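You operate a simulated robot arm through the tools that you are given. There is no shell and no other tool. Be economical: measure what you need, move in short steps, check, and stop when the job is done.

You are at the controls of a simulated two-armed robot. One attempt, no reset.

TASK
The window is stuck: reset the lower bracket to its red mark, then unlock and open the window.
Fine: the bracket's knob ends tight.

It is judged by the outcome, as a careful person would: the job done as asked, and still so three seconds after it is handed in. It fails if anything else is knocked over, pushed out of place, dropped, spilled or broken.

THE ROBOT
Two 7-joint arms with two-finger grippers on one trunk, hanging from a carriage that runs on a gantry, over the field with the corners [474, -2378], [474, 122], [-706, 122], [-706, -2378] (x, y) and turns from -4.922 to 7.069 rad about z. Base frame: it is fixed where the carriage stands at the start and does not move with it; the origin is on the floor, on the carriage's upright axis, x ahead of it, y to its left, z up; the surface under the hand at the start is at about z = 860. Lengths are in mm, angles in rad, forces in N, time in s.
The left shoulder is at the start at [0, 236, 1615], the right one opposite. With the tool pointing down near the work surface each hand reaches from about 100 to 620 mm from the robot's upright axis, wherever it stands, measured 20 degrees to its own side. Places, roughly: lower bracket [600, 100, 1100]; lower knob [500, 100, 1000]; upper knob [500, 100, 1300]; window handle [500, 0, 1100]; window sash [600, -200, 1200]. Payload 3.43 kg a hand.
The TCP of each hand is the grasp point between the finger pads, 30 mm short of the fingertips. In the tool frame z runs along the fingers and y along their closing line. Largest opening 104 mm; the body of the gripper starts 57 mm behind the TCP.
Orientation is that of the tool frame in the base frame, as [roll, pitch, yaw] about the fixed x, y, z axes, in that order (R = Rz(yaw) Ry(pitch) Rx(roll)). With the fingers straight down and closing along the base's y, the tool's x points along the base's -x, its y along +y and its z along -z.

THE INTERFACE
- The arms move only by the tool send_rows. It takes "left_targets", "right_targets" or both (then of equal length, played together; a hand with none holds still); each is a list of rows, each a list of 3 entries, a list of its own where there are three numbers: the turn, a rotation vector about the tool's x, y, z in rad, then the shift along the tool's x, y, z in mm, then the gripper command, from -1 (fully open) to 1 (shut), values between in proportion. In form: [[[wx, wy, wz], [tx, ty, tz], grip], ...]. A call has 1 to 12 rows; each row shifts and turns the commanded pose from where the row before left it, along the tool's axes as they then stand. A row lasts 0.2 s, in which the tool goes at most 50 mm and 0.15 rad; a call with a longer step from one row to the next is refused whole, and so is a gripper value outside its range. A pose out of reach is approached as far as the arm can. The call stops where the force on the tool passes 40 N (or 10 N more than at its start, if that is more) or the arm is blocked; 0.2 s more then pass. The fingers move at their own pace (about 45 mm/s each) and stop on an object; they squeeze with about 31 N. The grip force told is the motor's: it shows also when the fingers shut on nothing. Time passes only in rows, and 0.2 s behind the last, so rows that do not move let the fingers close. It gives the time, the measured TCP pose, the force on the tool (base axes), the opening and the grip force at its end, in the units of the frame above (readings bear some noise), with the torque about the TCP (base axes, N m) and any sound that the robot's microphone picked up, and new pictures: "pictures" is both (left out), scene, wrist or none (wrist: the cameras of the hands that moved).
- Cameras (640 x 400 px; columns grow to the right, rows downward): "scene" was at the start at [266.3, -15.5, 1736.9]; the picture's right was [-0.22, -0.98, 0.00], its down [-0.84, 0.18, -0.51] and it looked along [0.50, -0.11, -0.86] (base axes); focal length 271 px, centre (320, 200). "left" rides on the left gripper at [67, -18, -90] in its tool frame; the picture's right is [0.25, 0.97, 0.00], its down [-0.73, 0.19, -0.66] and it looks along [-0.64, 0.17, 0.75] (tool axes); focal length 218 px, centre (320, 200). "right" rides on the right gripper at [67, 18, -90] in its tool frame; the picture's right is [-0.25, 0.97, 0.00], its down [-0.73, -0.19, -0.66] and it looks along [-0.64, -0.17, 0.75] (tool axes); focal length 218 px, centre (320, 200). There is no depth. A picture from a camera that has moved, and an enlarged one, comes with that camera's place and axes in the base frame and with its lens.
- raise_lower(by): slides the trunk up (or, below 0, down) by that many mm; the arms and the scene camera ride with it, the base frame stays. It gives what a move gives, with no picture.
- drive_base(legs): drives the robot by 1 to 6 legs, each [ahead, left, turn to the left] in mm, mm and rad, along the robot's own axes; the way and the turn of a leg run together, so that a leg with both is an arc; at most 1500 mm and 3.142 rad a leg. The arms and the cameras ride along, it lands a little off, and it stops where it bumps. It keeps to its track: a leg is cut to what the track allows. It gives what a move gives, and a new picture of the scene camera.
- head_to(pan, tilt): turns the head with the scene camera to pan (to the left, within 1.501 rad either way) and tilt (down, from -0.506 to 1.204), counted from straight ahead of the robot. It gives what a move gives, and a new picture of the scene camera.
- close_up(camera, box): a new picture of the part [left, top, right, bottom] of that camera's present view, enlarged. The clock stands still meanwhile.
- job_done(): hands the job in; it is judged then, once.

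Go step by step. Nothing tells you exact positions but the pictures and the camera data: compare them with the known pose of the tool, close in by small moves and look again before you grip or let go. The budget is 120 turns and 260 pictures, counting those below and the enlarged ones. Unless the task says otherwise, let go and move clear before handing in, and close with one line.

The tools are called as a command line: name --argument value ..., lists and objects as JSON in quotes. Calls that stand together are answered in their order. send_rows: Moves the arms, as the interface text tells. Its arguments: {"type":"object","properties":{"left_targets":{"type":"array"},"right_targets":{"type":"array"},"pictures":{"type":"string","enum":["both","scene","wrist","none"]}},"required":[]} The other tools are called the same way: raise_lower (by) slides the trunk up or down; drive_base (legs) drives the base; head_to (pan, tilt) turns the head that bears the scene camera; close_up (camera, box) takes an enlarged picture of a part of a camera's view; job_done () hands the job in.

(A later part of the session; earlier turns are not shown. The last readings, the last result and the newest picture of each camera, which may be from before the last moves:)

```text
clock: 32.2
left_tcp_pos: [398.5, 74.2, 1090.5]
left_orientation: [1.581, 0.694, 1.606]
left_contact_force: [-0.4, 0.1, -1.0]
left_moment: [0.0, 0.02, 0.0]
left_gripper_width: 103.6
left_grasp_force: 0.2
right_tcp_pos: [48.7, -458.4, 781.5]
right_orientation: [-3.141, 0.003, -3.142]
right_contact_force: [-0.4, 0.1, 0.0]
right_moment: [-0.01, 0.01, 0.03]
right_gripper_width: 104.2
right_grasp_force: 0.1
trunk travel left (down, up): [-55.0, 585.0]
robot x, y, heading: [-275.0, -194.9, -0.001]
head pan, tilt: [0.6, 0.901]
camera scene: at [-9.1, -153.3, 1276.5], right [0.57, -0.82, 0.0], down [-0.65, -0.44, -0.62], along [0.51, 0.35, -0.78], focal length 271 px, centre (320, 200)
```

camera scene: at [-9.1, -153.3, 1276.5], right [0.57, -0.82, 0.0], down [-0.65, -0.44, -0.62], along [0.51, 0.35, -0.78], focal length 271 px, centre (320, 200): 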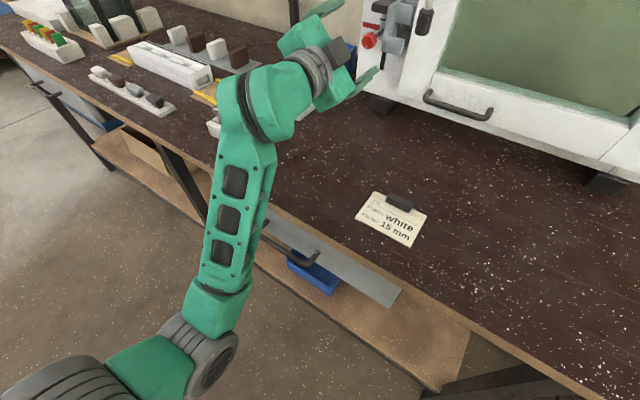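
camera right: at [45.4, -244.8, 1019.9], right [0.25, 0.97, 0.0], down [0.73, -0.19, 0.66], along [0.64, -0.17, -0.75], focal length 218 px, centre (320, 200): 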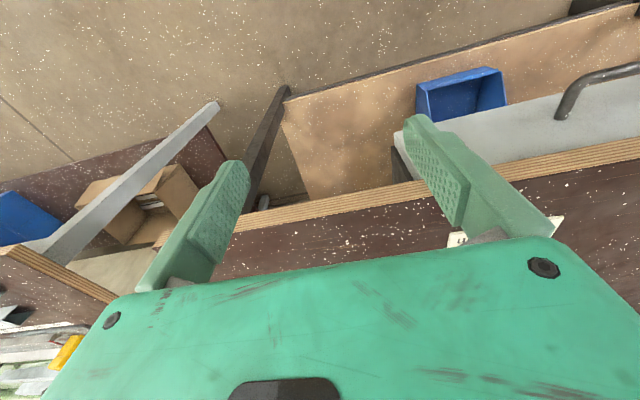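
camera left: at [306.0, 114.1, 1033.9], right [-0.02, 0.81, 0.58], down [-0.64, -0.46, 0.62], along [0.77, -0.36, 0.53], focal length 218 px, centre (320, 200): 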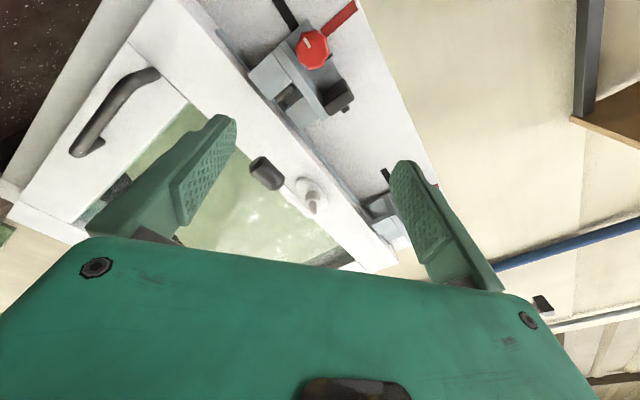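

send_rows --left_targets '[[[0, 0, 0], [0, 0, 10], -1], [[0, 0, 0], [0, 0, 10], -1], [[0, 0, 0], [0, 0, 10], -1]]' --pictures "none"

send_rows --left_targets '[[[0, 0, 0], [10, 0, 0], -1], [[0, 0, 0], [10, 0, 0], -1], [[0, 0, 0], [10, 0, 0], -1]]' --pictures "none"

send_rows --left_targets '[[[0, 0, 0.1], [0, 0, 0], -1], [[0, 0, 0.1], [0, 0, 0], -1], [[0, 0, 0.1], [0, 0, 0], -1]]' --pictures "none"

```text
clock: 33.0
left_tcp_pos: [421.5, 71.0, 1098.0]
left_orientation: [1.583, 0.692, 1.608]
left_contact_force: [-0.2, -0.7, 0.0]
left_moment: [0.02, -0.03, 0.01]
left_gripper_width: 104.0
left_grasp_force: 0.1
left hand out of reach, approached as far as the arm can: row 2, 3
right_tcp_pos: [49.0, -456.2, 780.2]
right_orientation: [3.14, 0.001, 3.14]
right_contact_force: [-0.8, 0.2, 0.3]
right_moment: [-0.01, 0.03, 0.02]
right_gripper_width: 104.1
right_grasp_force: 0.0
trunk travel left (down, up): [-55.0, 585.0]
robot x, y, heading: [-274.1, -194.6, 0.003]
head pan, tilt: [0.6, 0.901]
```

```text
clock: 33.8
left_tcp_pos: [421.6, 71.6, 1097.3]
left_orientation: [1.583, 0.694, 1.607]
left_contact_force: [0.0, 0.4, -0.3]
left_moment: [0.0, -0.01, -0.01]
left_gripper_width: 104.2
left_grasp_force: 0.1
left hand out of reach, approached as far as the arm can: row 1, 2, 3
right_tcp_pos: [50.1, -457.8, 781.2]
right_orientation: [-3.141, 0.0, -3.141]
right_contact_force: [-0.5, 0.5, 0.4]
right_moment: [-0.01, 0.03, 0.02]
right_gripper_width: 103.8
right_grasp_force: 0.1
trunk travel left (down, up): [-55.0, 585.0]
robot x, y, heading: [-268.6, -189.5, -0.003]
head pan, tilt: [0.6, 0.901]
```

```text
clock: 34.6
left_tcp_pos: [421.3, 71.8, 1098.3]
left_orientation: [1.58, 0.393, 1.602]
left_contact_force: [-0.1, 0.8, 0.4]
left_moment: [-0.03, -0.03, 0.02]
left_gripper_width: 103.8
left_grasp_force: 0.0
right_tcp_pos: [49.3, -457.8, 780.9]
right_orientation: [3.141, 0.003, 3.141]
right_contact_force: [0.3, -0.3, -0.6]
right_moment: [0.0, 0.01, 0.02]
right_gripper_width: 104.1
right_grasp_force: 0.0
trunk travel left (down, up): [-55.0, 585.0]
robot x, y, heading: [-272.8, -191.8, -0.002]
head pan, tilt: [0.6, 0.901]
```

Roll is free but the hand can't go left/down from here; I'll shift the carriage left so the target lies right of the left shoulder.

drive_base --legs '[[0, 130, 0], [50, 0, 0]]'

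send_rows --left_targets '[[[0, 0, -0.1], [0, 0, -20], -1], [[0, 0, -0.1], [0, 0, 0], -1], [[0, 0, -0.1], [0, 0, 0], -1], [[0, 0, -0.15], [0, 0, 0], -1], [[0, 0, -0.15], [0, 0, 0], -1], [[0, 0, -0.15], [0, 0, 0], -1]]' --pictures "none"

```text
clock: 36.4
left_tcp_pos: [472.5, 199.6, 1098.3]
left_orientation: [1.579, 0.396, 1.6]
left_contact_force: [0.8, 0.7, -0.2]
left_moment: [0.0, 0.04, 0.0]
left_gripper_width: 103.8
left_grasp_force: 0.1
right_tcp_pos: [98.7, -329.1, 779.5]
right_orientation: [-3.141, 0.003, 3.14]
right_contact_force: [0.5, -0.3, 0.7]
right_moment: [-0.02, 0.02, -0.04]
right_gripper_width: 103.9
right_grasp_force: 0.0
trunk travel left (down, up): [-55.0, 585.0]
robot x, y, heading: [-222.6, -68.5, -0.004]
head pan, tilt: [0.6, 0.901]
camera scene: at [41.1, -24.5, 1276.5], right [0.56, -0.83, 0.0], down [-0.65, -0.44, -0.62], along [0.51, 0.35, -0.78], focal length 271 px, centre (320, 200)
```

scene: 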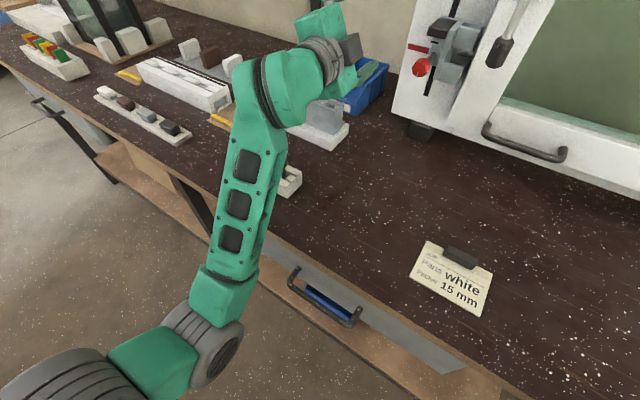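

```text
clock: 37.8
left_tcp_pos: [450.8, 198.1, 1099.6]
left_orientation: [1.588, 1.144, 1.614]
left_contact_force: [0.1, -0.6, 0.2]
left_moment: [0.02, 0.0, -0.01]
left_gripper_width: 103.7
left_grasp_force: 0.0
right_tcp_pos: [96.7, -328.6, 781.0]
right_orientation: [3.141, 0.003, 3.139]
right_contact_force: [-0.5, 0.4, -0.4]
right_moment: [-0.01, 0.01, -0.01]
right_gripper_width: 103.9
right_grasp_force: 0.0
trunk travel left (down, up): [-55.0, 585.0]
robot x, y, heading: [-223.1, -68.3, -0.003]
head pan, tilt: [0.6, 0.901]
```

send_rows --left_targets '[[[0, 0, 0], [1, -28, -5], -1], [[0, 0, 0], [1, -28, -5], -1], [[0, 0, 0], [1, -28, -5], -1], [[0, 0, 0], [1, -29, -5], -1], [[0, 0, 0], [0, 0, 0], -1]]' --pictures "wrist"

```text
clock: 39.0
left_tcp_pos: [432.5, 97.6, 1048.8]
left_orientation: [1.588, 1.144, 1.615]
left_contact_force: [0.1, 0.5, 0.9]
left_moment: [-0.01, -0.01, 0.0]
left_gripper_width: 104.1
left_grasp_force: 0.1
right_tcp_pos: [98.9, -328.5, 781.0]
right_orientation: [3.141, 0.001, 3.14]
right_contact_force: [-0.1, 0.8, -0.1]
right_moment: [-0.04, -0.01, 0.0]
right_gripper_width: 104.1
right_grasp_force: 0.1
trunk travel left (down, up): [-55.0, 585.0]
robot x, y, heading: [-221.7, -63.5, -0.001]
head pan, tilt: [0.6, 0.901]
camera left: at [341.9, 108.1, 981.3], right [-0.02, 0.98, 0.17], down [-0.65, -0.15, 0.75], along [0.76, -0.09, 0.64], focal length 218 px, centre (320, 200)
```

left: 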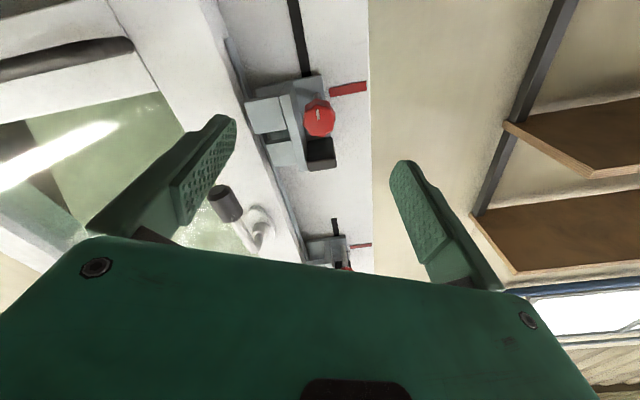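

The hand is level at the knob's height without limits. A close look before gripping.

close_up --camera "left" --box '[230, 50, 390, 200]'

head_to --pan 0.45 --tilt 0.55

```text
2.67 times, centred on (310, 125) of left
camera zoom: at [341.9, 108.1, 981.3], right [-0.02, 0.98, 0.17], down [-0.65, -0.15, 0.75], along [0.76, -0.09, 0.64], focal length 582 px, centre (347, 400)
```

zoom: 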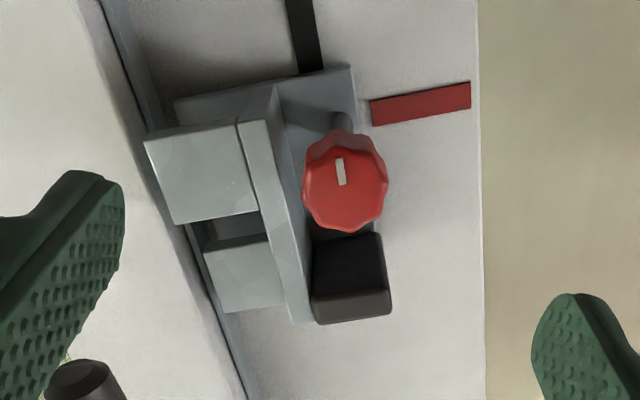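

```text
clock: 39.8
left_tcp_pos: [433.1, 96.2, 1050.2]
left_orientation: [1.59, 1.143, 1.616]
left_contact_force: [0.0, 0.6, 0.5]
left_moment: [-0.01, -0.01, -0.01]
left_gripper_width: 104.1
left_grasp_force: 0.0
right_tcp_pos: [98.0, -329.9, 779.2]
right_orientation: [3.141, 0.001, 3.139]
right_contact_force: [0.0, -0.1, -0.1]
right_moment: [-0.01, 0.03, 0.01]
right_gripper_width: 103.8
right_grasp_force: 0.0
trunk travel left (down, up): [-55.0, 585.0]
robot x, y, heading: [-224.7, -69.7, 0.002]
head pan, tilt: [0.45, 0.55]
camera scene: at [59.2, -28.3, 1305.6], right [0.43, -0.9, 0.0], down [-0.47, -0.23, -0.85], along [0.77, 0.37, -0.52], focal length 271 px, centre (320, 200)
```

scene: 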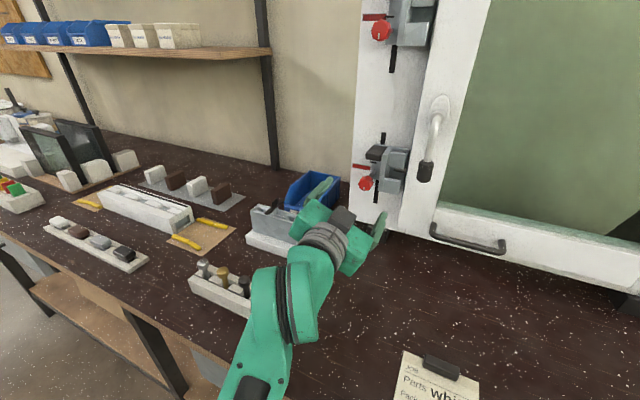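

send_rows --left_targets '[[[0.0226, -0.018, 0], [0, 0, 12], -1], [[0, 0, 0.15], [0, 0, 12], -1], [[0, 0, 0.15], [0, 0, 12], -1], [[0, 0, 0.15], [0, 0, 12], -1], [[0, 0, 0.15], [0, 0, 0], -1], [[0, 0, 0], [0, 0, 0], -1]]' --pictures "wrist"

```text
clock: 41.2
left_tcp_pos: [483.0, 98.0, 1049.0]
left_orientation: [1.573, 0.543, 1.569]
left_contact_force: [-0.1, -0.1, 0.3]
left_moment: [-0.03, 0.01, -0.01]
left_gripper_width: 104.3
left_grasp_force: 0.1
right_tcp_pos: [97.7, -330.4, 780.3]
right_orientation: [-3.14, 0.003, 3.14]
right_contact_force: [-0.8, -0.3, -0.3]
right_moment: [0.0, 0.03, 0.02]
right_gripper_width: 104.0
right_grasp_force: 0.1
trunk travel left (down, up): [-55.0, 585.0]
robot x, y, heading: [-224.2, -62.4, -0.002]
head pan, tilt: [0.45, 0.55]
camera left: at [391.0, 148.1, 997.9], right [0.0, 0.72, 0.7], down [-0.66, -0.53, 0.54], along [0.75, -0.46, 0.47], focal length 218 px, centre (320, 200)
```

left: 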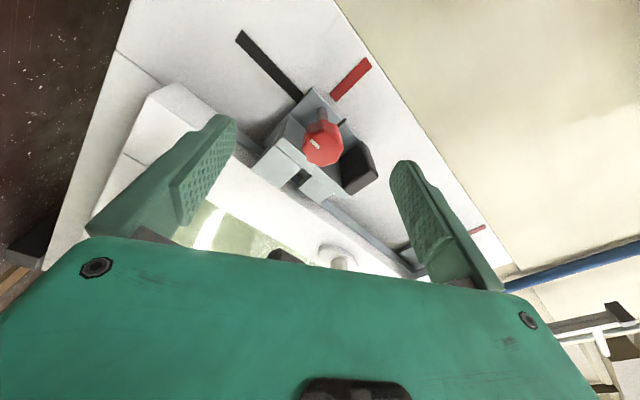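

The black block above the knob juts out as far as the knob, so I'll grip with a near-horizontal closing line and a narrower opening.

send_rows --left_targets '[[[0, 0, -0.125], [-2, 3.4, 0], -0.06], [[0, 0, -0.125], [0, 0, 0], -0.06], [[0, 0, -0.125], [0, 0, 0], -0.06], [[0, 0, -0.125], [0, 0, 0], -0.06], [[0, 0, 0], [0, 0, 10], -0.06], [[0, 0, 0], [0, 0, 0], -0.06]]' --pictures "wrist"

close_up --camera "left" --box '[220, 50, 420, 200]'

```text
clock: 42.6
left_tcp_pos: [491.0, 98.0, 1051.5]
left_orientation: [1.575, 1.046, 1.571]
left_contact_force: [-0.1, 0.2, 0.7]
left_moment: [0.03, 0.01, 0.01]
left_gripper_width: 55.2
left_grasp_force: 0.2
right_tcp_pos: [97.7, -328.8, 780.1]
right_orientation: [-3.14, 0.003, 3.137]
right_contact_force: [-0.6, -1.0, 0.4]
right_moment: [0.01, -0.05, 0.02]
right_gripper_width: 104.0
right_grasp_force: 0.0
trunk travel left (down, up): [-55.0, 585.0]
robot x, y, heading: [-223.2, -62.7, -0.0]
head pan, tilt: [0.45, 0.55]
camera left: at [400.2, 118.0, 983.7], right [0.0, 0.96, 0.27], down [-0.66, -0.2, 0.73], along [0.75, -0.18, 0.63], focal length 218 px, centre (320, 200)
```

left: 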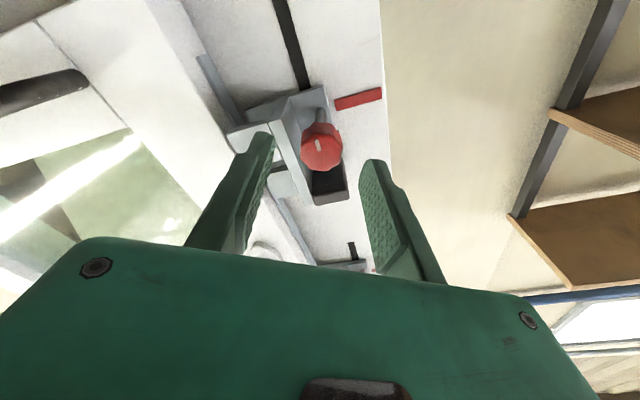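

```text
2.67 times, centred on (320, 125) of left
camera zoom: at [400.2, 118.0, 983.7], right [0.0, 0.96, 0.27], down [-0.66, -0.2, 0.73], along [0.75, -0.18, 0.63], focal length 582 px, centre (320, 400)
```

zoom: 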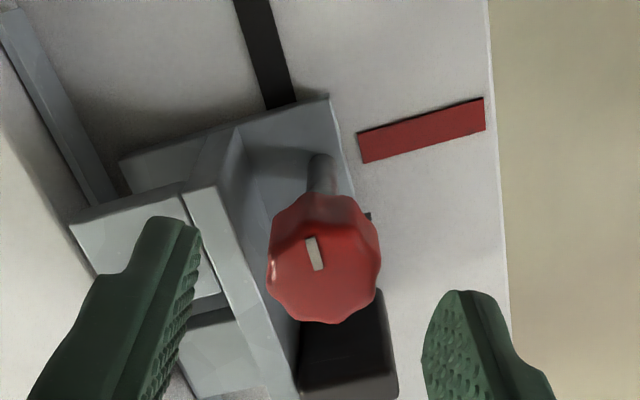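

Knob face is at about (535, 99, 1053), well centred. Moving in and closing.

send_rows --left_targets '[[[0, 0, 0], [0, 1, 12], -0.06], [[0, 0, 0], [0, 0, 12], -0.06], [[0, 0, 0], [0, 0, 11], -0.06], [[0, 0, 0], [0, 0, 0], -0.06]]' --pictures "wrist"

close_up --camera "scene" --box '[320, 120, 460, 250]'

```text
clock: 43.6
left_tcp_pos: [515.8, 96.6, 1050.9]
left_orientation: [1.572, 1.046, 1.565]
left_contact_force: [-32.1, 1.3, -6.7]
left_moment: [0.18, 0.59, -0.89]
left_gripper_width: 50.4
left_grasp_force: 0.1
right_tcp_pos: [89.7, -329.0, 778.8]
right_orientation: [3.142, -0.005, -3.141]
right_contact_force: [-0.2, 0.6, -0.1]
right_moment: [0.0, -0.04, 0.02]
right_gripper_width: 104.0
right_grasp_force: 0.0
trunk travel left (down, up): [-55.0, 585.0]
robot x, y, heading: [-222.6, -61.9, 0.003]
head pan, tilt: [0.45, 0.55]
stopped in row 4 (left hand): the force on the tool passed its limit at 43 N (the readings are from after the stop); the commanded pose is now the measured one
camera left: at [426.2, 117.2, 983.4], right [0.01, 0.96, 0.27], down [-0.66, -0.2, 0.73], along [0.75, -0.18, 0.63], focal length 218 px, centre (320, 200)
```

left: 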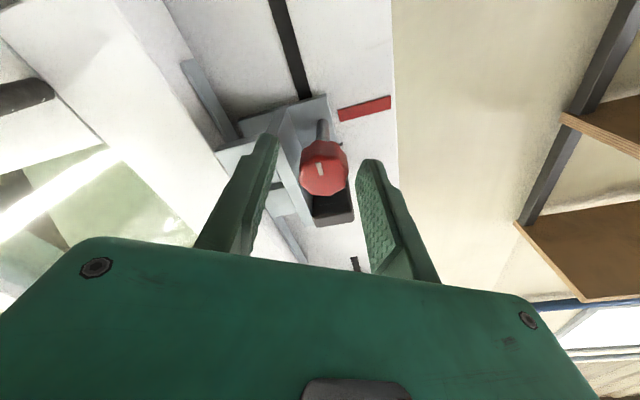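

```text
3.08 times, centred on (390, 185) of scene
camera zoom: at [53.2, -27.7, 1304.2], right [0.44, -0.9, 0.0], down [-0.47, -0.23, -0.85], along [0.77, 0.37, -0.53], focal length 833 px, centre (105, 246)
```

zoom: 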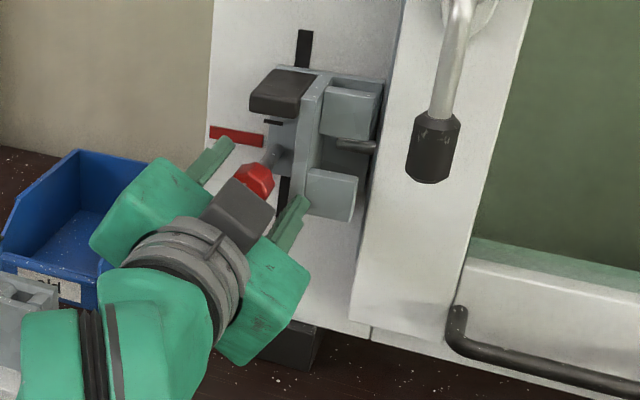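

The right finger touched the bracket's side wall; I back off 3 mm and close with a shallow grip in front of it.

send_rows --left_targets '[[[0, 0, 0], [0, 0, -3], -0.06], [[0, 0, 0], [0, 1, 0], 1], [[0, 0, 0], [0, 0, 0], 1], [[0, 0, 0], [0, 0, 0], 1]]' --pictures "wrist"

close_up --camera "scene" --box '[320, 120, 460, 250]'

```text
clock: 44.6
left_tcp_pos: [521.3, 96.0, 1054.7]
left_orientation: [1.562, 1.046, 1.557]
left_contact_force: [1.0, -7.7, -3.2]
left_moment: [-0.02, -0.15, -0.39]
left_gripper_width: 25.9
left_grasp_force: 41.5
right_tcp_pos: [97.7, -330.9, 780.5]
right_orientation: [-3.14, 0.002, 3.139]
right_contact_force: [0.6, -0.6, -0.5]
right_moment: [0.0, -0.02, 0.02]
right_gripper_width: 104.0
right_grasp_force: 0.1
trunk travel left (down, up): [-55.0, 585.0]
robot x, y, heading: [-225.9, -64.5, -0.002]
head pan, tilt: [0.45, 0.55]
camera left: at [430.8, 116.4, 986.9], right [0.0, 0.96, 0.27], down [-0.66, -0.2, 0.72], along [0.75, -0.18, 0.64], focal length 218 px, centre (320, 200)
```

left: 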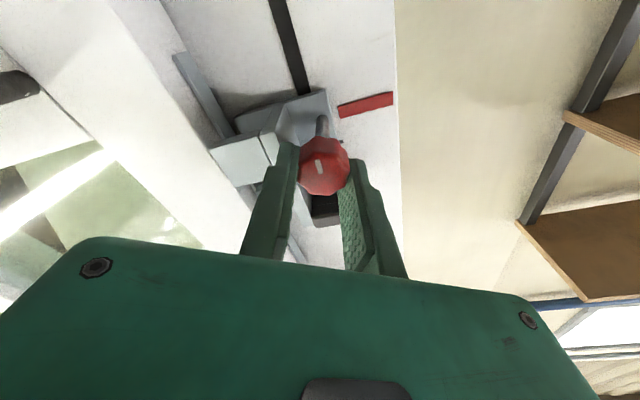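

```text
3.08 times, centred on (390, 185) of scene
camera zoom: at [58.5, -29.4, 1305.7], right [0.43, -0.9, 0.0], down [-0.47, -0.23, -0.85], along [0.77, 0.37, -0.52], focal length 833 px, centre (105, 246)
```

zoom: 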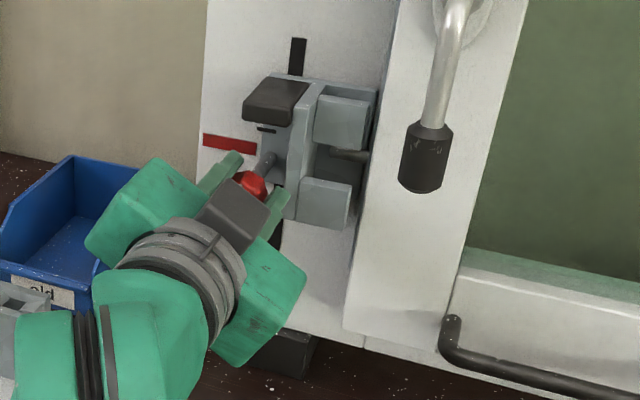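

Gripped. Now turn anticlockwise (seen from the robot) a little to loosen, watching the torque.

send_rows --left_targets '[[[0, 0, -0.1], [0, 0, 0], 1], [[0, 0, -0.1], [0, 0, 0], 1], [[0, 0, -0.1], [0, 0, 0], 1]]' --pictures "wrist"

```text
clock: 45.4
left_tcp_pos: [521.8, 96.9, 1056.2]
left_orientation: [1.552, 1.348, 1.547]
left_contact_force: [1.9, -4.0, -2.5]
left_moment: [-0.02, -0.03, -0.05]
left_gripper_width: 25.6
left_grasp_force: 45.2
right_tcp_pos: [99.3, -330.7, 780.1]
right_orientation: [3.14, 0.003, 3.141]
right_contact_force: [0.6, 0.0, -0.5]
right_moment: [0.03, 0.0, -0.01]
right_gripper_width: 104.0
right_grasp_force: 0.1
trunk travel left (down, up): [-55.0, 585.0]
robot x, y, heading: [-221.5, -68.2, 0.001]
head pan, tilt: [0.45, 0.55]
camera left: at [430.6, 97.1, 985.1], right [0.0, 1.0, -0.03], down [-0.66, 0.03, 0.75], along [0.75, 0.02, 0.66], focal length 218 px, centre (320, 200)
```

left: 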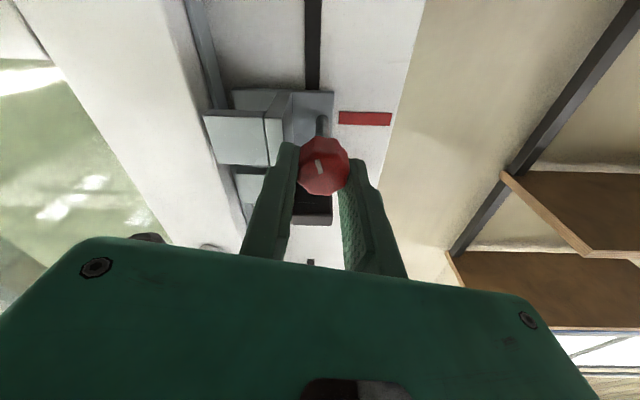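

send_rows --left_targets '[[[0, 0, -0.13], [0, 0, 0], 1], [[0, 0, -0.13], [0, 0, 0], 1], [[0, 0, -0.13], [0, 0, 0], 1], [[0, 0, -0.13], [0, 0, 0], 1], [[0, 0, -0.13], [0, 0, 0], 1], [[0, 0, -0.13], [0, 0, 0], 1], [[0, 0, -0.13], [0, 0, 0], 1], [[0, 0, -0.13], [0, 0, 0], 1]]' --pictures "wrist"

close_up --camera "scene" --box '[320, 120, 460, 250]'

```text
clock: 46.0
left_tcp_pos: [518.8, 99.0, 1059.0]
left_orientation: [-1.729, 1.553, -1.756]
left_contact_force: [-3.1, -9.9, -2.5]
left_moment: [-0.02, -0.77, 0.65]
left_gripper_width: 25.9
left_grasp_force: 45.1
left hand out of reach, approached as far as the arm can: row 2, 3
right_tcp_pos: [96.6, -329.9, 781.6]
right_orientation: [-3.14, 0.0, 3.138]
right_contact_force: [-0.3, 0.3, -0.5]
right_moment: [0.0, 0.0, 0.0]
right_gripper_width: 103.9
right_grasp_force: 0.0
trunk travel left (down, up): [-55.0, 585.0]
robot x, y, heading: [-221.5, -65.1, -0.002]
head pan, tilt: [0.45, 0.55]
stopped in row 3 (left hand): the force on the tool passed its limit at 60 N (the readings are from after the stop); the commanded pose is now the measured one
camera left: at [428.5, 84.4, 991.6], right [0.02, 0.96, -0.27], down [-0.65, 0.22, 0.73], along [0.76, 0.16, 0.63], focal length 218 px, centre (320, 200)
```

left: 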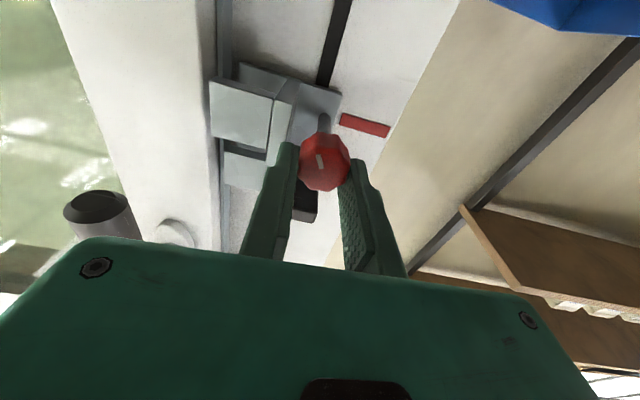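

```text
3.08 times, centred on (390, 185) of scene
camera zoom: at [58.1, -28.9, 1305.7], right [0.43, -0.9, 0.0], down [-0.47, -0.23, -0.85], along [0.77, 0.37, -0.52], focal length 833 px, centre (105, 246)
```

zoom: 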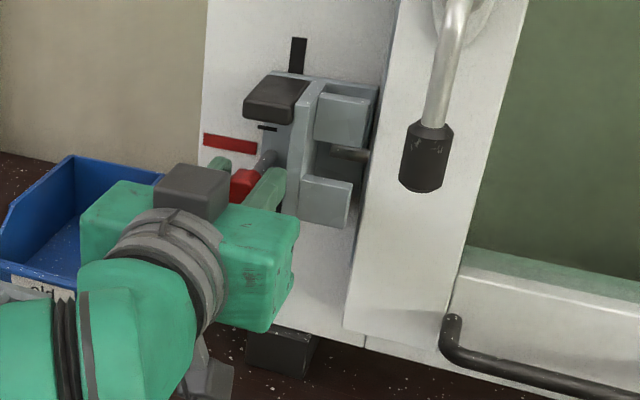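

The roll limit is reached after about 0.8 rad. I test gently whether the bracket already slides down.

send_rows --left_targets '[[[0, 0, 0.1], [0, 0, 0], 1], [[0, 0, 0], [3, 0.6, 0], 1], [[0, 0, 0], [3, 0.6, 0], 1], [[0, 0, 0], [0, 0, 0], 1]]' --pictures "none"

close_up --camera "scene" --box '[320, 120, 460, 250]'

```text
clock: 47.0
left_tcp_pos: [519.8, 98.2, 1059.4]
left_orientation: [1.465, 1.492, 1.439]
left_contact_force: [-9.2, -19.9, 16.8]
left_moment: [-0.15, -0.04, -0.25]
left_gripper_width: 26.0
left_grasp_force: 44.9
right_tcp_pos: [99.0, -332.2, 782.1]
right_orientation: [-3.141, 0.002, 3.138]
right_contact_force: [1.0, 0.7, 0.1]
right_moment: [0.04, 0.02, 0.04]
right_gripper_width: 103.9
right_grasp_force: 0.1
trunk travel left (down, up): [-55.0, 585.0]
robot x, y, heading: [-221.8, -66.7, -0.002]
head pan, tilt: [0.45, 0.55]
```

```text
3.08 times, centred on (390, 185) of scene
camera zoom: at [58.9, -31.1, 1305.9], right [0.43, -0.9, 0.0], down [-0.47, -0.23, -0.85], along [0.77, 0.37, -0.52], focal length 833 px, centre (105, 246)
```

zoom: 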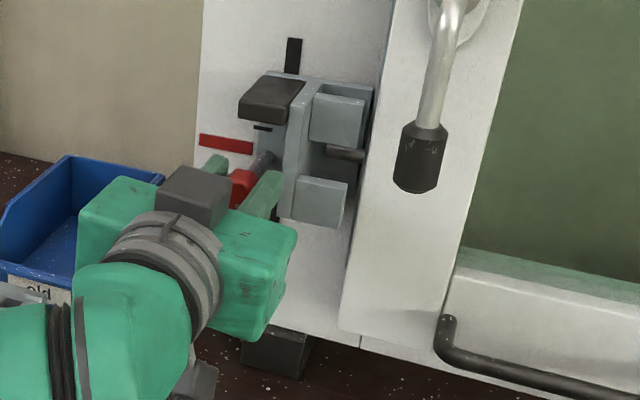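

Still clamped. I release, back out, and wind the hand the other way for a longer stroke.

send_rows --left_targets '[[[0, 0, 0], [0, 0, 0], 0.1], [[0, 0, 0], [0, 0, 0], 0.1], [[0, 0, 0], [0, 0, -15], 0.1], [[0, 0, 0], [0, 0, -15], 0.1], [[0, 0, 0.15], [0, 0, 0], 0.1], [[0, 0, 0.15], [0, 0, 0], 0.1], [[0, 0, 0.15], [0, 0, 0], 0.1], [[0, 0, 0.15], [0, 0, 0], 0.1], [[0, 0, 0.15], [0, 0, 0], 0.1], [[0, 0, 0.15], [0, 0, 0], 0.1], [[0, 0, 0.15], [0, 0, 0], 0.1], [[0, 0, 0.15], [0, 0, 0], 0.1]]' --pictures "none"

send_rows --left_targets '[[[0, 0, 0.15], [0, 0, 0], 0.1], [[0, 0, 0.15], [0, 0, 0], 0.1], [[0, 0, 0.15], [0, 0, 0], 0.1], [[0, 0, 0.15], [0, 0, 0], 0.1], [[0, 0, 0.15], [0, 0, 0], 0.1], [[0, 0, 0.15], [0, 0, 0], 0.1], [[0, 0, 0.15], [0, 0, 0], 0.1], [[0, 0, 0.15], [0, 0, 0], 0.1], [[0, 0, 0], [0, 0, 0], 0.1]]' --pictures "wrist"

```text
clock: 49.6
left_tcp_pos: [491.8, 103.0, 1052.4]
left_orientation: [1.572, 0.288, 1.547]
left_contact_force: [-0.3, -0.5, 0.4]
left_moment: [0.0, 0.03, -0.01]
left_gripper_width: 46.8
left_grasp_force: 0.1
right_tcp_pos: [97.0, -328.4, 779.8]
right_orientation: [3.141, 0.001, 3.14]
right_contact_force: [-0.4, 0.5, 0.3]
right_moment: [0.04, -0.03, 0.01]
right_gripper_width: 103.9
right_grasp_force: 0.1
trunk travel left (down, up): [-55.0, 585.0]
robot x, y, heading: [-221.9, -64.1, -0.003]
head pan, tilt: [0.45, 0.55]
```

```text
clock: 51.6
left_tcp_pos: [491.6, 103.9, 1054.4]
left_orientation: [1.574, -0.91, 1.545]
left_contact_force: [0.0, 0.4, 0.9]
left_moment: [0.03, 0.0, 0.01]
left_gripper_width: 46.8
left_grasp_force: 0.1
right_tcp_pos: [96.7, -329.5, 780.7]
right_orientation: [-3.141, 0.003, 3.138]
right_contact_force: [-0.1, 0.7, 0.2]
right_moment: [-0.02, 0.0, 0.02]
right_gripper_width: 104.0
right_grasp_force: 0.2
trunk travel left (down, up): [-55.0, 585.0]
robot x, y, heading: [-225.2, -64.2, -0.003]
head pan, tilt: [0.45, 0.55]
camera left: at [401.2, 162.0, 1095.6], right [-0.01, -0.61, 0.79], down [-0.67, -0.58, -0.46], along [0.74, -0.54, -0.4], focal length 218 px, centre (320, 200)
```

left: 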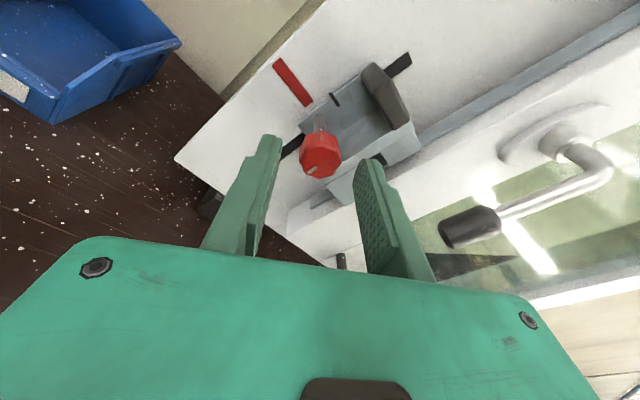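

The hand rolls freely this way, giving about 2.6 rad of stroke. Re-centre, advance, grip.

send_rows --left_targets '[[[0.018, 0.014, 0], [-5.2, 3.5, 5], 0.1], [[0, 0, 0], [0, 0, 12], 0.1], [[0, 0, 0], [0, 0, 12], 0.1], [[0, 0, 0], [0, 0, 0], 0.1], [[0, 0, 0], [0, 0, 0], 1], [[0, 0, 0], [0, 0, 0], 1], [[0, 0, 0], [0, 0, 0], 1]]' --pictures "wrist"

```text
clock: 53.2
left_tcp_pos: [520.9, 99.1, 1052.3]
left_orientation: [1.578, -0.911, 1.567]
left_contact_force: [9.4, 4.6, -4.3]
left_moment: [0.01, -0.11, 0.17]
left_gripper_width: 25.9
left_grasp_force: 45.1
right_tcp_pos: [98.9, -327.3, 780.3]
right_orientation: [3.141, 0.001, 3.14]
right_contact_force: [-0.5, 1.2, 0.4]
right_moment: [-0.01, -0.01, 0.0]
right_gripper_width: 104.1
right_grasp_force: 0.0
trunk travel left (down, up): [-55.0, 585.0]
robot x, y, heading: [-224.2, -66.8, -0.01]
head pan, tilt: [0.45, 0.55]
camera left: at [429.5, 155.6, 1093.5], right [0.0, -0.61, 0.79], down [-0.66, -0.6, -0.46], along [0.75, -0.52, -0.4], focal length 218 px, centre (320, 200)
```

left: 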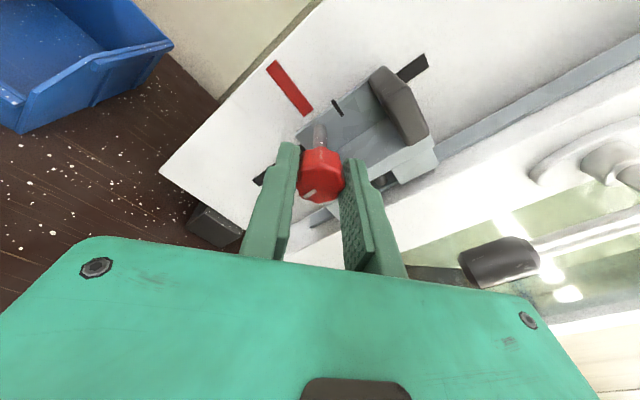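

send_rows --left_targets '[[[0, 0, -0.14], [0, 0, 0], 1], [[0, 0, -0.14], [0, 0, 0], 1], [[0, 0, -0.14], [0, 0, 0], 1], [[0, 0, -0.14], [0, 0, 0], 1], [[0, 0, -0.14], [0, 0, 0], 1], [[0, 0, -0.14], [0, 0, 0], 1], [[0, 0, -0.14], [0, 0, 0], 1], [[0, 0, -0.14], [0, 0, 0], 1], [[0, 0, -0.14], [0, 0, 0], 1], [[0, 0, -0.14], [0, 0, 0], 1], [[0, 0, -0.14], [0, 0, 0], 1], [[0, 0, -0.14], [0, 0, 0], 1]]' --pictures "wrist"

```text
clock: 55.8
left_tcp_pos: [519.0, 98.8, 1053.3]
left_orientation: [1.569, 0.771, 1.571]
left_contact_force: [0.7, 8.7, -0.5]
left_moment: [0.01, -0.69, -0.38]
left_gripper_width: 25.8
left_grasp_force: 44.6
right_tcp_pos: [97.5, -328.1, 780.0]
right_orientation: [3.141, 0.001, 3.14]
right_contact_force: [0.6, -0.3, 0.4]
right_moment: [-0.01, -0.01, 0.0]
right_gripper_width: 103.8
right_grasp_force: 0.0
trunk travel left (down, up): [-55.0, 585.0]
robot x, y, heading: [-221.7, -62.5, -0.003]
head pan, tilt: [0.45, 0.55]
camera left: at [429.3, 136.5, 993.5], right [0.0, 0.86, 0.52], down [-0.66, -0.39, 0.65], along [0.75, -0.34, 0.56], focal length 218 px, centre (320, 200)
```

left: 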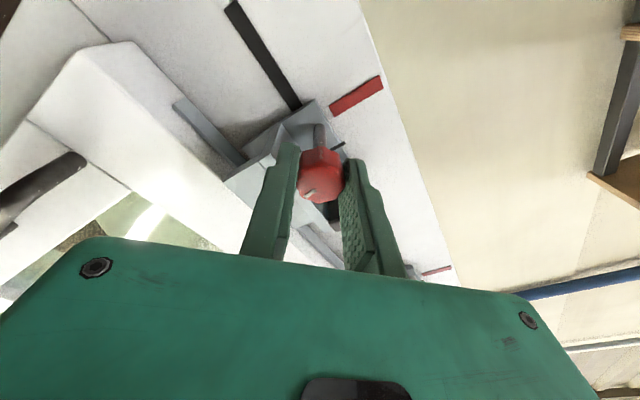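

send_rows --left_targets '[[[0, 0, 0], [2, -2, 0], 1], [[0, 0, 0], [2, -2, 0], 1], [[0, 0, 0], [2, -2, 0], 1], [[0, 0, 0], [0, 0, 0], 1]]' --pictures "wrist"

```text
clock: 56.8
left_tcp_pos: [520.1, 100.3, 1045.1]
left_orientation: [1.575, 0.771, 1.571]
left_contact_force: [0.7, 6.9, 0.6]
left_moment: [0.02, 0.05, 0.13]
left_gripper_width: 25.9
left_grasp_force: 44.8
right_tcp_pos: [97.3, -327.9, 780.1]
right_orientation: [3.14, 0.001, 3.14]
right_contact_force: [0.5, -0.4, 0.1]
right_moment: [0.0, -0.04, 0.02]
right_gripper_width: 104.2
right_grasp_force: 0.0
trunk travel left (down, up): [-55.0, 585.0]
robot x, y, heading: [-226.0, -65.7, -0.001]
head pan, tilt: [0.45, 0.55]
camera left: at [429.1, 136.7, 983.4], right [0.0, 0.85, 0.52], down [-0.66, -0.39, 0.65], along [0.76, -0.34, 0.56], focal length 218 px, centre (320, 200)
```

left: 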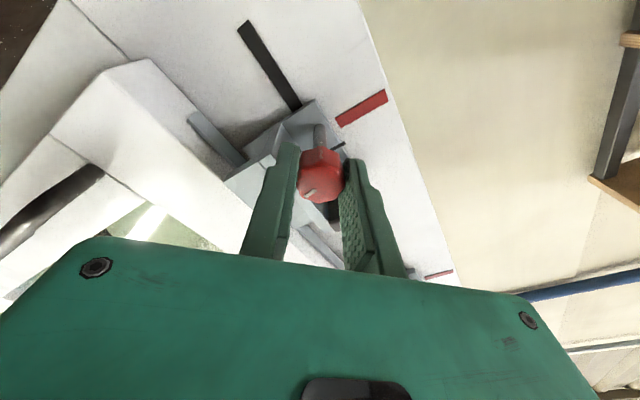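

The bracket slides with the knob, with almost no resistance. I check the pointer against the mark.

close_up --camera "left" --box '[270, 70, 400, 170]'

close_up --camera "scene" --box '[350, 130, 430, 200]'

```text
4.00 times, centred on (335, 120) of left
camera zoom: at [429.1, 136.7, 983.4], right [0.0, 0.85, 0.52], down [-0.66, -0.39, 0.65], along [0.76, -0.34, 0.56], focal length 873 px, centre (260, 520)
```

zoom: 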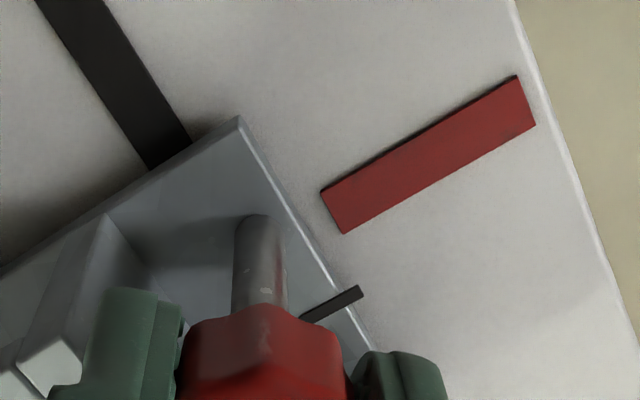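

```text
5.71 times, centred on (390, 165) of scene
camera zoom: at [58.8, -27.6, 1305.8], right [0.43, -0.9, 0.0], down [-0.47, -0.23, -0.85], along [0.77, 0.37, -0.52], focal length 1546 px, centre (-80, 400)
```

zoom: 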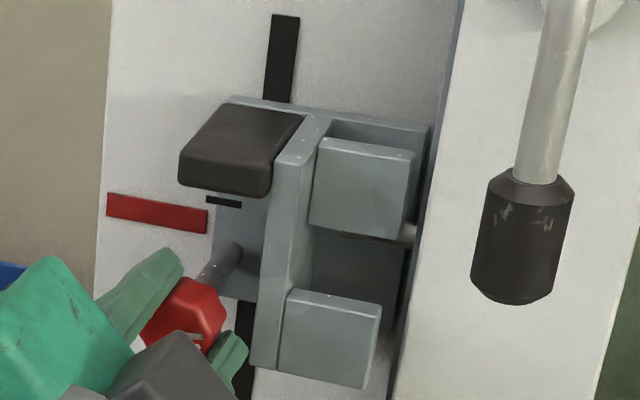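

About 15 mm still to go. Moving down 11 mm, then checking again.

send_rows --left_targets '[[[0, 0, 0], [2.6, -2.7, 0], 1], [[0, 0, 0], [2.6, -2.7, 0], 1], [[0, 0, 0], [2.5, -2.5, 0], 1], [[0, 0, 0], [0, 0, 0], 1]]' --pictures "none"

close_up --camera "left" --box '[270, 70, 400, 170]'

close_up --camera "scene" --box '[350, 130, 430, 200]'

```text
clock: 57.8
left_tcp_pos: [520.3, 99.4, 1033.0]
left_orientation: [1.573, 0.771, 1.572]
left_contact_force: [2.3, 5.1, -0.3]
left_moment: [0.03, -0.07, 0.1]
left_gripper_width: 25.8
left_grasp_force: 45.3
right_tcp_pos: [98.2, -328.8, 780.2]
right_orientation: [3.141, 0.002, 3.14]
right_contact_force: [0.0, 0.2, 0.5]
right_moment: [0.0, 0.01, -0.03]
right_gripper_width: 104.0
right_grasp_force: 0.1
trunk travel left (down, up): [-55.0, 585.0]
robot x, y, heading: [-219.5, -66.3, -0.004]
head pan, tilt: [0.45, 0.55]
```

```text
4.00 times, centred on (335, 120) of left
camera zoom: at [429.2, 136.7, 972.9], right [0.0, 0.85, 0.52], down [-0.66, -0.39, 0.65], along [0.75, -0.34, 0.56], focal length 873 px, centre (260, 520)
```

zoom: 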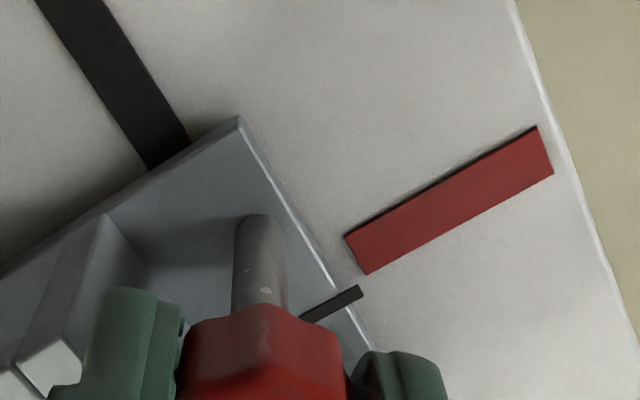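

```text
5.71 times, centred on (390, 165) of scene
camera zoom: at [58.9, -27.7, 1305.8], right [0.43, -0.9, 0.0], down [-0.47, -0.23, -0.85], along [0.77, 0.37, -0.52], focal length 1546 px, centre (-80, 400)
```

zoom: 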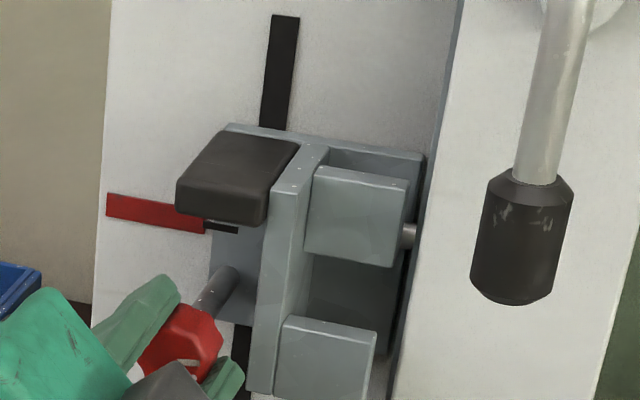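

Near alignment; by both views about 3.5 mm remain. Moving that, then checking again before tightening.

send_rows --left_targets '[[[0, 0, 0], [1.2, -1.2, 0], 1], [[0, 0, 0], [1.1, -1.1, 0], 1], [[0, 0, 0], [0, 0, 0], 1], [[0, 0, 0.13], [0, 0, 0], 1], [[0, 0, 0.13], [0, 0, 0], 1], [[0, 0, 0.13], [0, 0, 0], 1], [[0, 0, 0.13], [0, 0, 0], 1], [[0, 0, 0.13], [0, 0, 0], 1]]' --pictures "none"

close_up --camera "left" --box '[270, 70, 400, 170]'

close_up --camera "scene" --box '[350, 130, 430, 200]'

close_up --camera "scene" --box '[350, 0, 430, 70]'

```text
clock: 59.6
left_tcp_pos: [520.4, 99.3, 1029.8]
left_orientation: [1.571, 0.118, 1.572]
left_contact_force: [1.8, 6.6, 0.5]
left_moment: [0.02, -0.04, 0.11]
left_gripper_width: 25.8
left_grasp_force: 44.8
right_tcp_pos: [97.5, -327.7, 780.7]
right_orientation: [3.139, 0.002, 3.139]
right_contact_force: [0.2, -1.2, -0.6]
right_moment: [0.03, 0.0, 0.0]
right_gripper_width: 104.1
right_grasp_force: 0.0
trunk travel left (down, up): [-55.0, 585.0]
robot x, y, heading: [-222.0, -68.7, -0.002]
head pan, tilt: [0.45, 0.55]
```

```text
4.00 times, centred on (335, 120) of left
camera zoom: at [429.1, 165.4, 1003.5], right [0.0, 0.36, 0.93], down [-0.66, -0.7, 0.28], along [0.75, -0.61, 0.24], focal length 873 px, centre (260, 520)
```

zoom: 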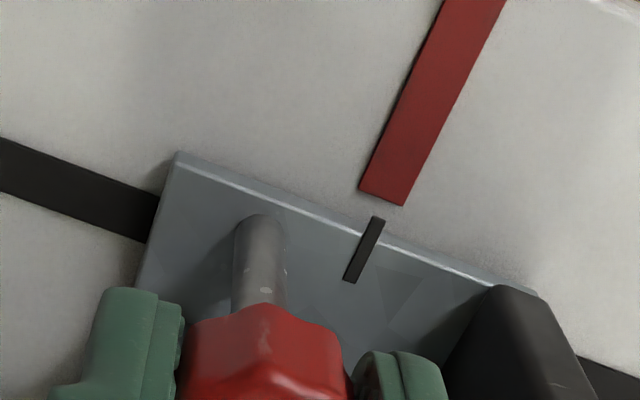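

```text
5.71 times, centred on (390, 165) of scene
camera zoom: at [59.1, -27.6, 1305.9], right [0.43, -0.9, 0.0], down [-0.47, -0.23, -0.85], along [0.77, 0.37, -0.52], focal length 1546 px, centre (-80, 400)
```

zoom: 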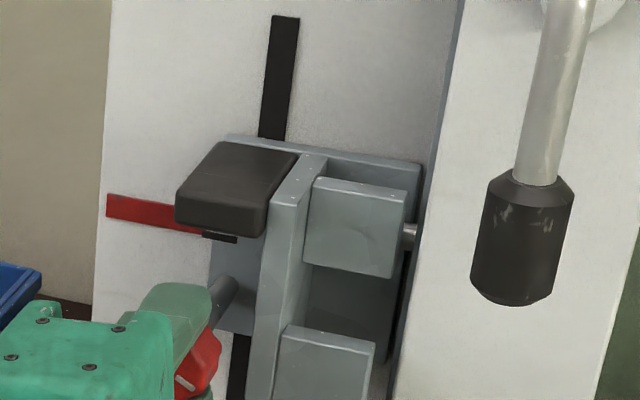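

```text
5.71 times, centred on (390, 35) of scene
camera zoom: at [59.1, -27.6, 1305.9], right [0.43, -0.9, 0.0], down [-0.47, -0.23, -0.85], along [0.77, 0.37, -0.52], focal length 1546 px, centre (-80, 1143)
```

zoom: 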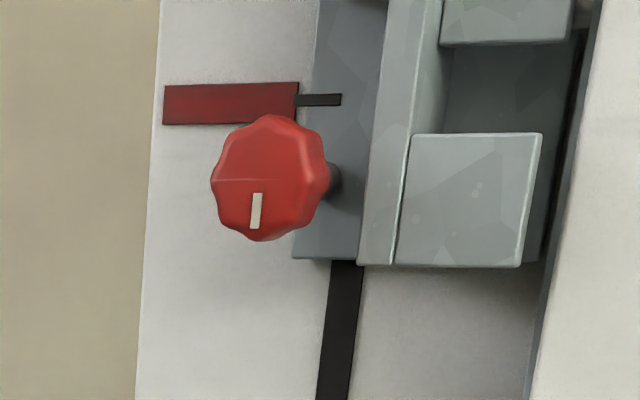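

Pointer and mark now agree within about a millimetre. I nudge up 1 mm and start tightening clockwise.

send_rows --left_targets '[[[0, 0, 0], [0, 0.8, 0], 1], [[0, 0, 0.13], [0, 0, 0], 1], [[0, 0, 0.13], [0, 0, 0], 1], [[0, 0, 0.13], [0, 0, 0], 1], [[0, 0, 0.13], [0, 0, 0], 1], [[0, 0, 0.13], [0, 0, 0], 1], [[0, 0, 0.13], [0, 0, 0], 1], [[0, 0, 0.13], [0, 0, 0], 1], [[0, 0, 0.13], [0, 0, 0], 1]]' --pictures "wrist"

close_up --camera "left" --box '[250, 40, 410, 165]'

```text
clock: 61.6
left_tcp_pos: [520.7, 99.2, 1030.8]
left_orientation: [1.573, -0.924, 1.567]
left_contact_force: [5.4, 3.9, -4.8]
left_moment: [0.0, -0.01, 0.06]
left_gripper_width: 25.9
left_grasp_force: 45.2
right_tcp_pos: [97.5, -329.1, 781.5]
right_orientation: [3.141, 0.001, 3.139]
right_contact_force: [0.5, -0.8, 0.9]
right_moment: [-0.03, -0.01, 0.0]
right_gripper_width: 103.8
right_grasp_force: 0.1
trunk travel left (down, up): [-55.0, 585.0]
robot x, y, heading: [-222.3, -66.4, -0.003]
head pan, tilt: [0.45, 0.55]
camera left: at [429.3, 155.1, 1072.3], right [0.0, -0.62, 0.79], down [-0.66, -0.59, -0.47], along [0.75, -0.52, -0.41], focal length 218 px, centre (320, 200)
```

left: 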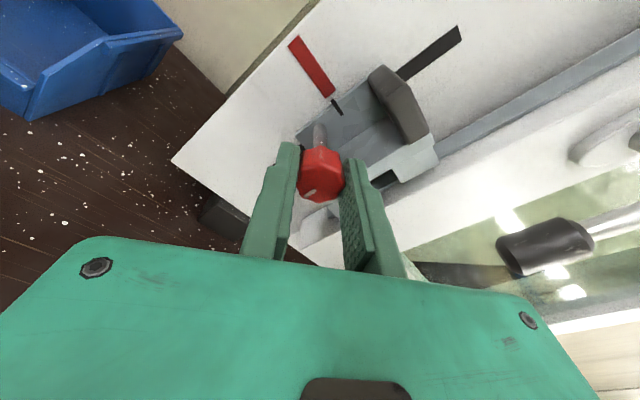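

```text
3.20 times, centred on (330, 102) of left
camera zoom: at [429.3, 155.1, 1072.3], right [0.0, -0.62, 0.79], down [-0.66, -0.59, -0.47], along [0.75, -0.52, -0.41], focal length 698 px, centre (288, 512)
```

zoom: 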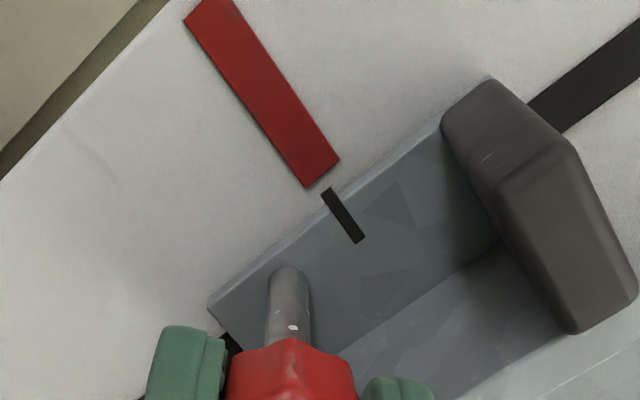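

Aligned within a millimetre from this side too. Continue tightening.

send_rows --left_targets '[[[0, 0, 0.1], [0, 0, 0], 1], [[0, 0, 0.1], [0, 0, 0], 1], [[0, 0, 0.1], [0, 0, 0], 1], [[0, 0, 0.1], [0, 0, 0], 1], [[0, 0, 0.1], [0, 0, 0], 1], [[0, 0, 0], [0, 0, 0], 1]]' --pictures "wrist"

```text
clock: 63.0
left_tcp_pos: [520.8, 98.0, 1031.7]
left_orientation: [1.566, -1.421, 1.573]
left_contact_force: [0.2, 2.3, -0.6]
left_moment: [-0.45, 0.11, 0.01]
left_gripper_width: 25.7
left_grasp_force: 44.9
right_tcp_pos: [97.6, -327.8, 780.7]
right_orientation: [-3.141, 0.002, 3.14]
right_contact_force: [-0.3, 0.2, -0.5]
right_moment: [-0.01, -0.02, 0.02]
right_gripper_width: 104.0
right_grasp_force: 0.1
trunk travel left (down, up): [-55.0, 585.0]
robot x, y, heading: [-218.9, -66.1, -0.004]
head pan, tilt: [0.45, 0.55]
camera left: at [428.6, 127.8, 1094.2], right [0.0, -0.92, 0.39], down [-0.66, -0.3, -0.69], along [0.75, -0.26, -0.6], focal length 218 px, centre (320, 200)
```

left: 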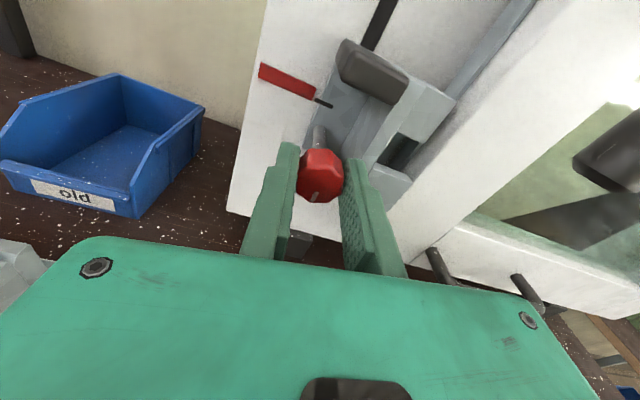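

Torque is building (0.45 N m). Turning on.

send_rows --left_targets '[[[0, 0, 0.1], [0, 0, 0], 1], [[0, 0, 0.1], [0, 0, 0], 1], [[0, 0, 0.1], [0, 0, 0], 1], [[0, 0, 0], [0, 0, 0], 1]]' --pictures "wrist"

```text
clock: 64.0
left_tcp_pos: [520.0, 99.4, 1029.8]
left_orientation: [-1.582, -1.419, -1.56]
left_contact_force: [0.6, 1.8, -0.4]
left_moment: [-0.35, 0.06, 0.01]
left_gripper_width: 25.6
left_grasp_force: 44.9
right_tcp_pos: [97.3, -328.7, 781.0]
right_orientation: [-3.141, 0.002, 3.141]
right_contact_force: [1.1, 1.2, -0.1]
right_moment: [0.02, 0.03, -0.01]
right_gripper_width: 104.2
right_grasp_force: 0.1
trunk travel left (down, up): [-55.0, 585.0]
robot x, y, heading: [-223.6, -67.4, -0.002]
head pan, tilt: [0.45, 0.55]
camera left: at [428.8, 107.3, 1098.5], right [0.0, -0.99, 0.1], down [-0.66, -0.08, -0.75], along [0.75, -0.07, -0.65], focal length 218 px, centre (320, 200)
```

left: 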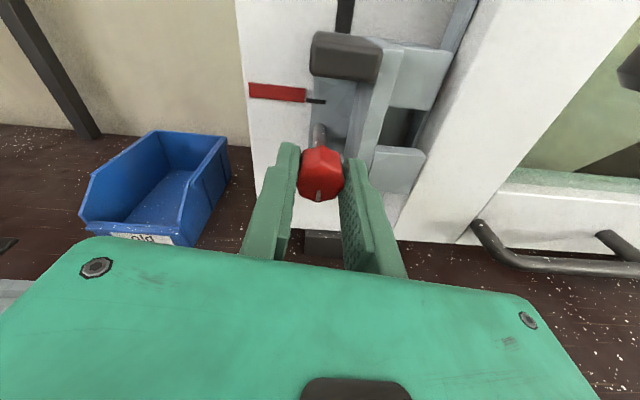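

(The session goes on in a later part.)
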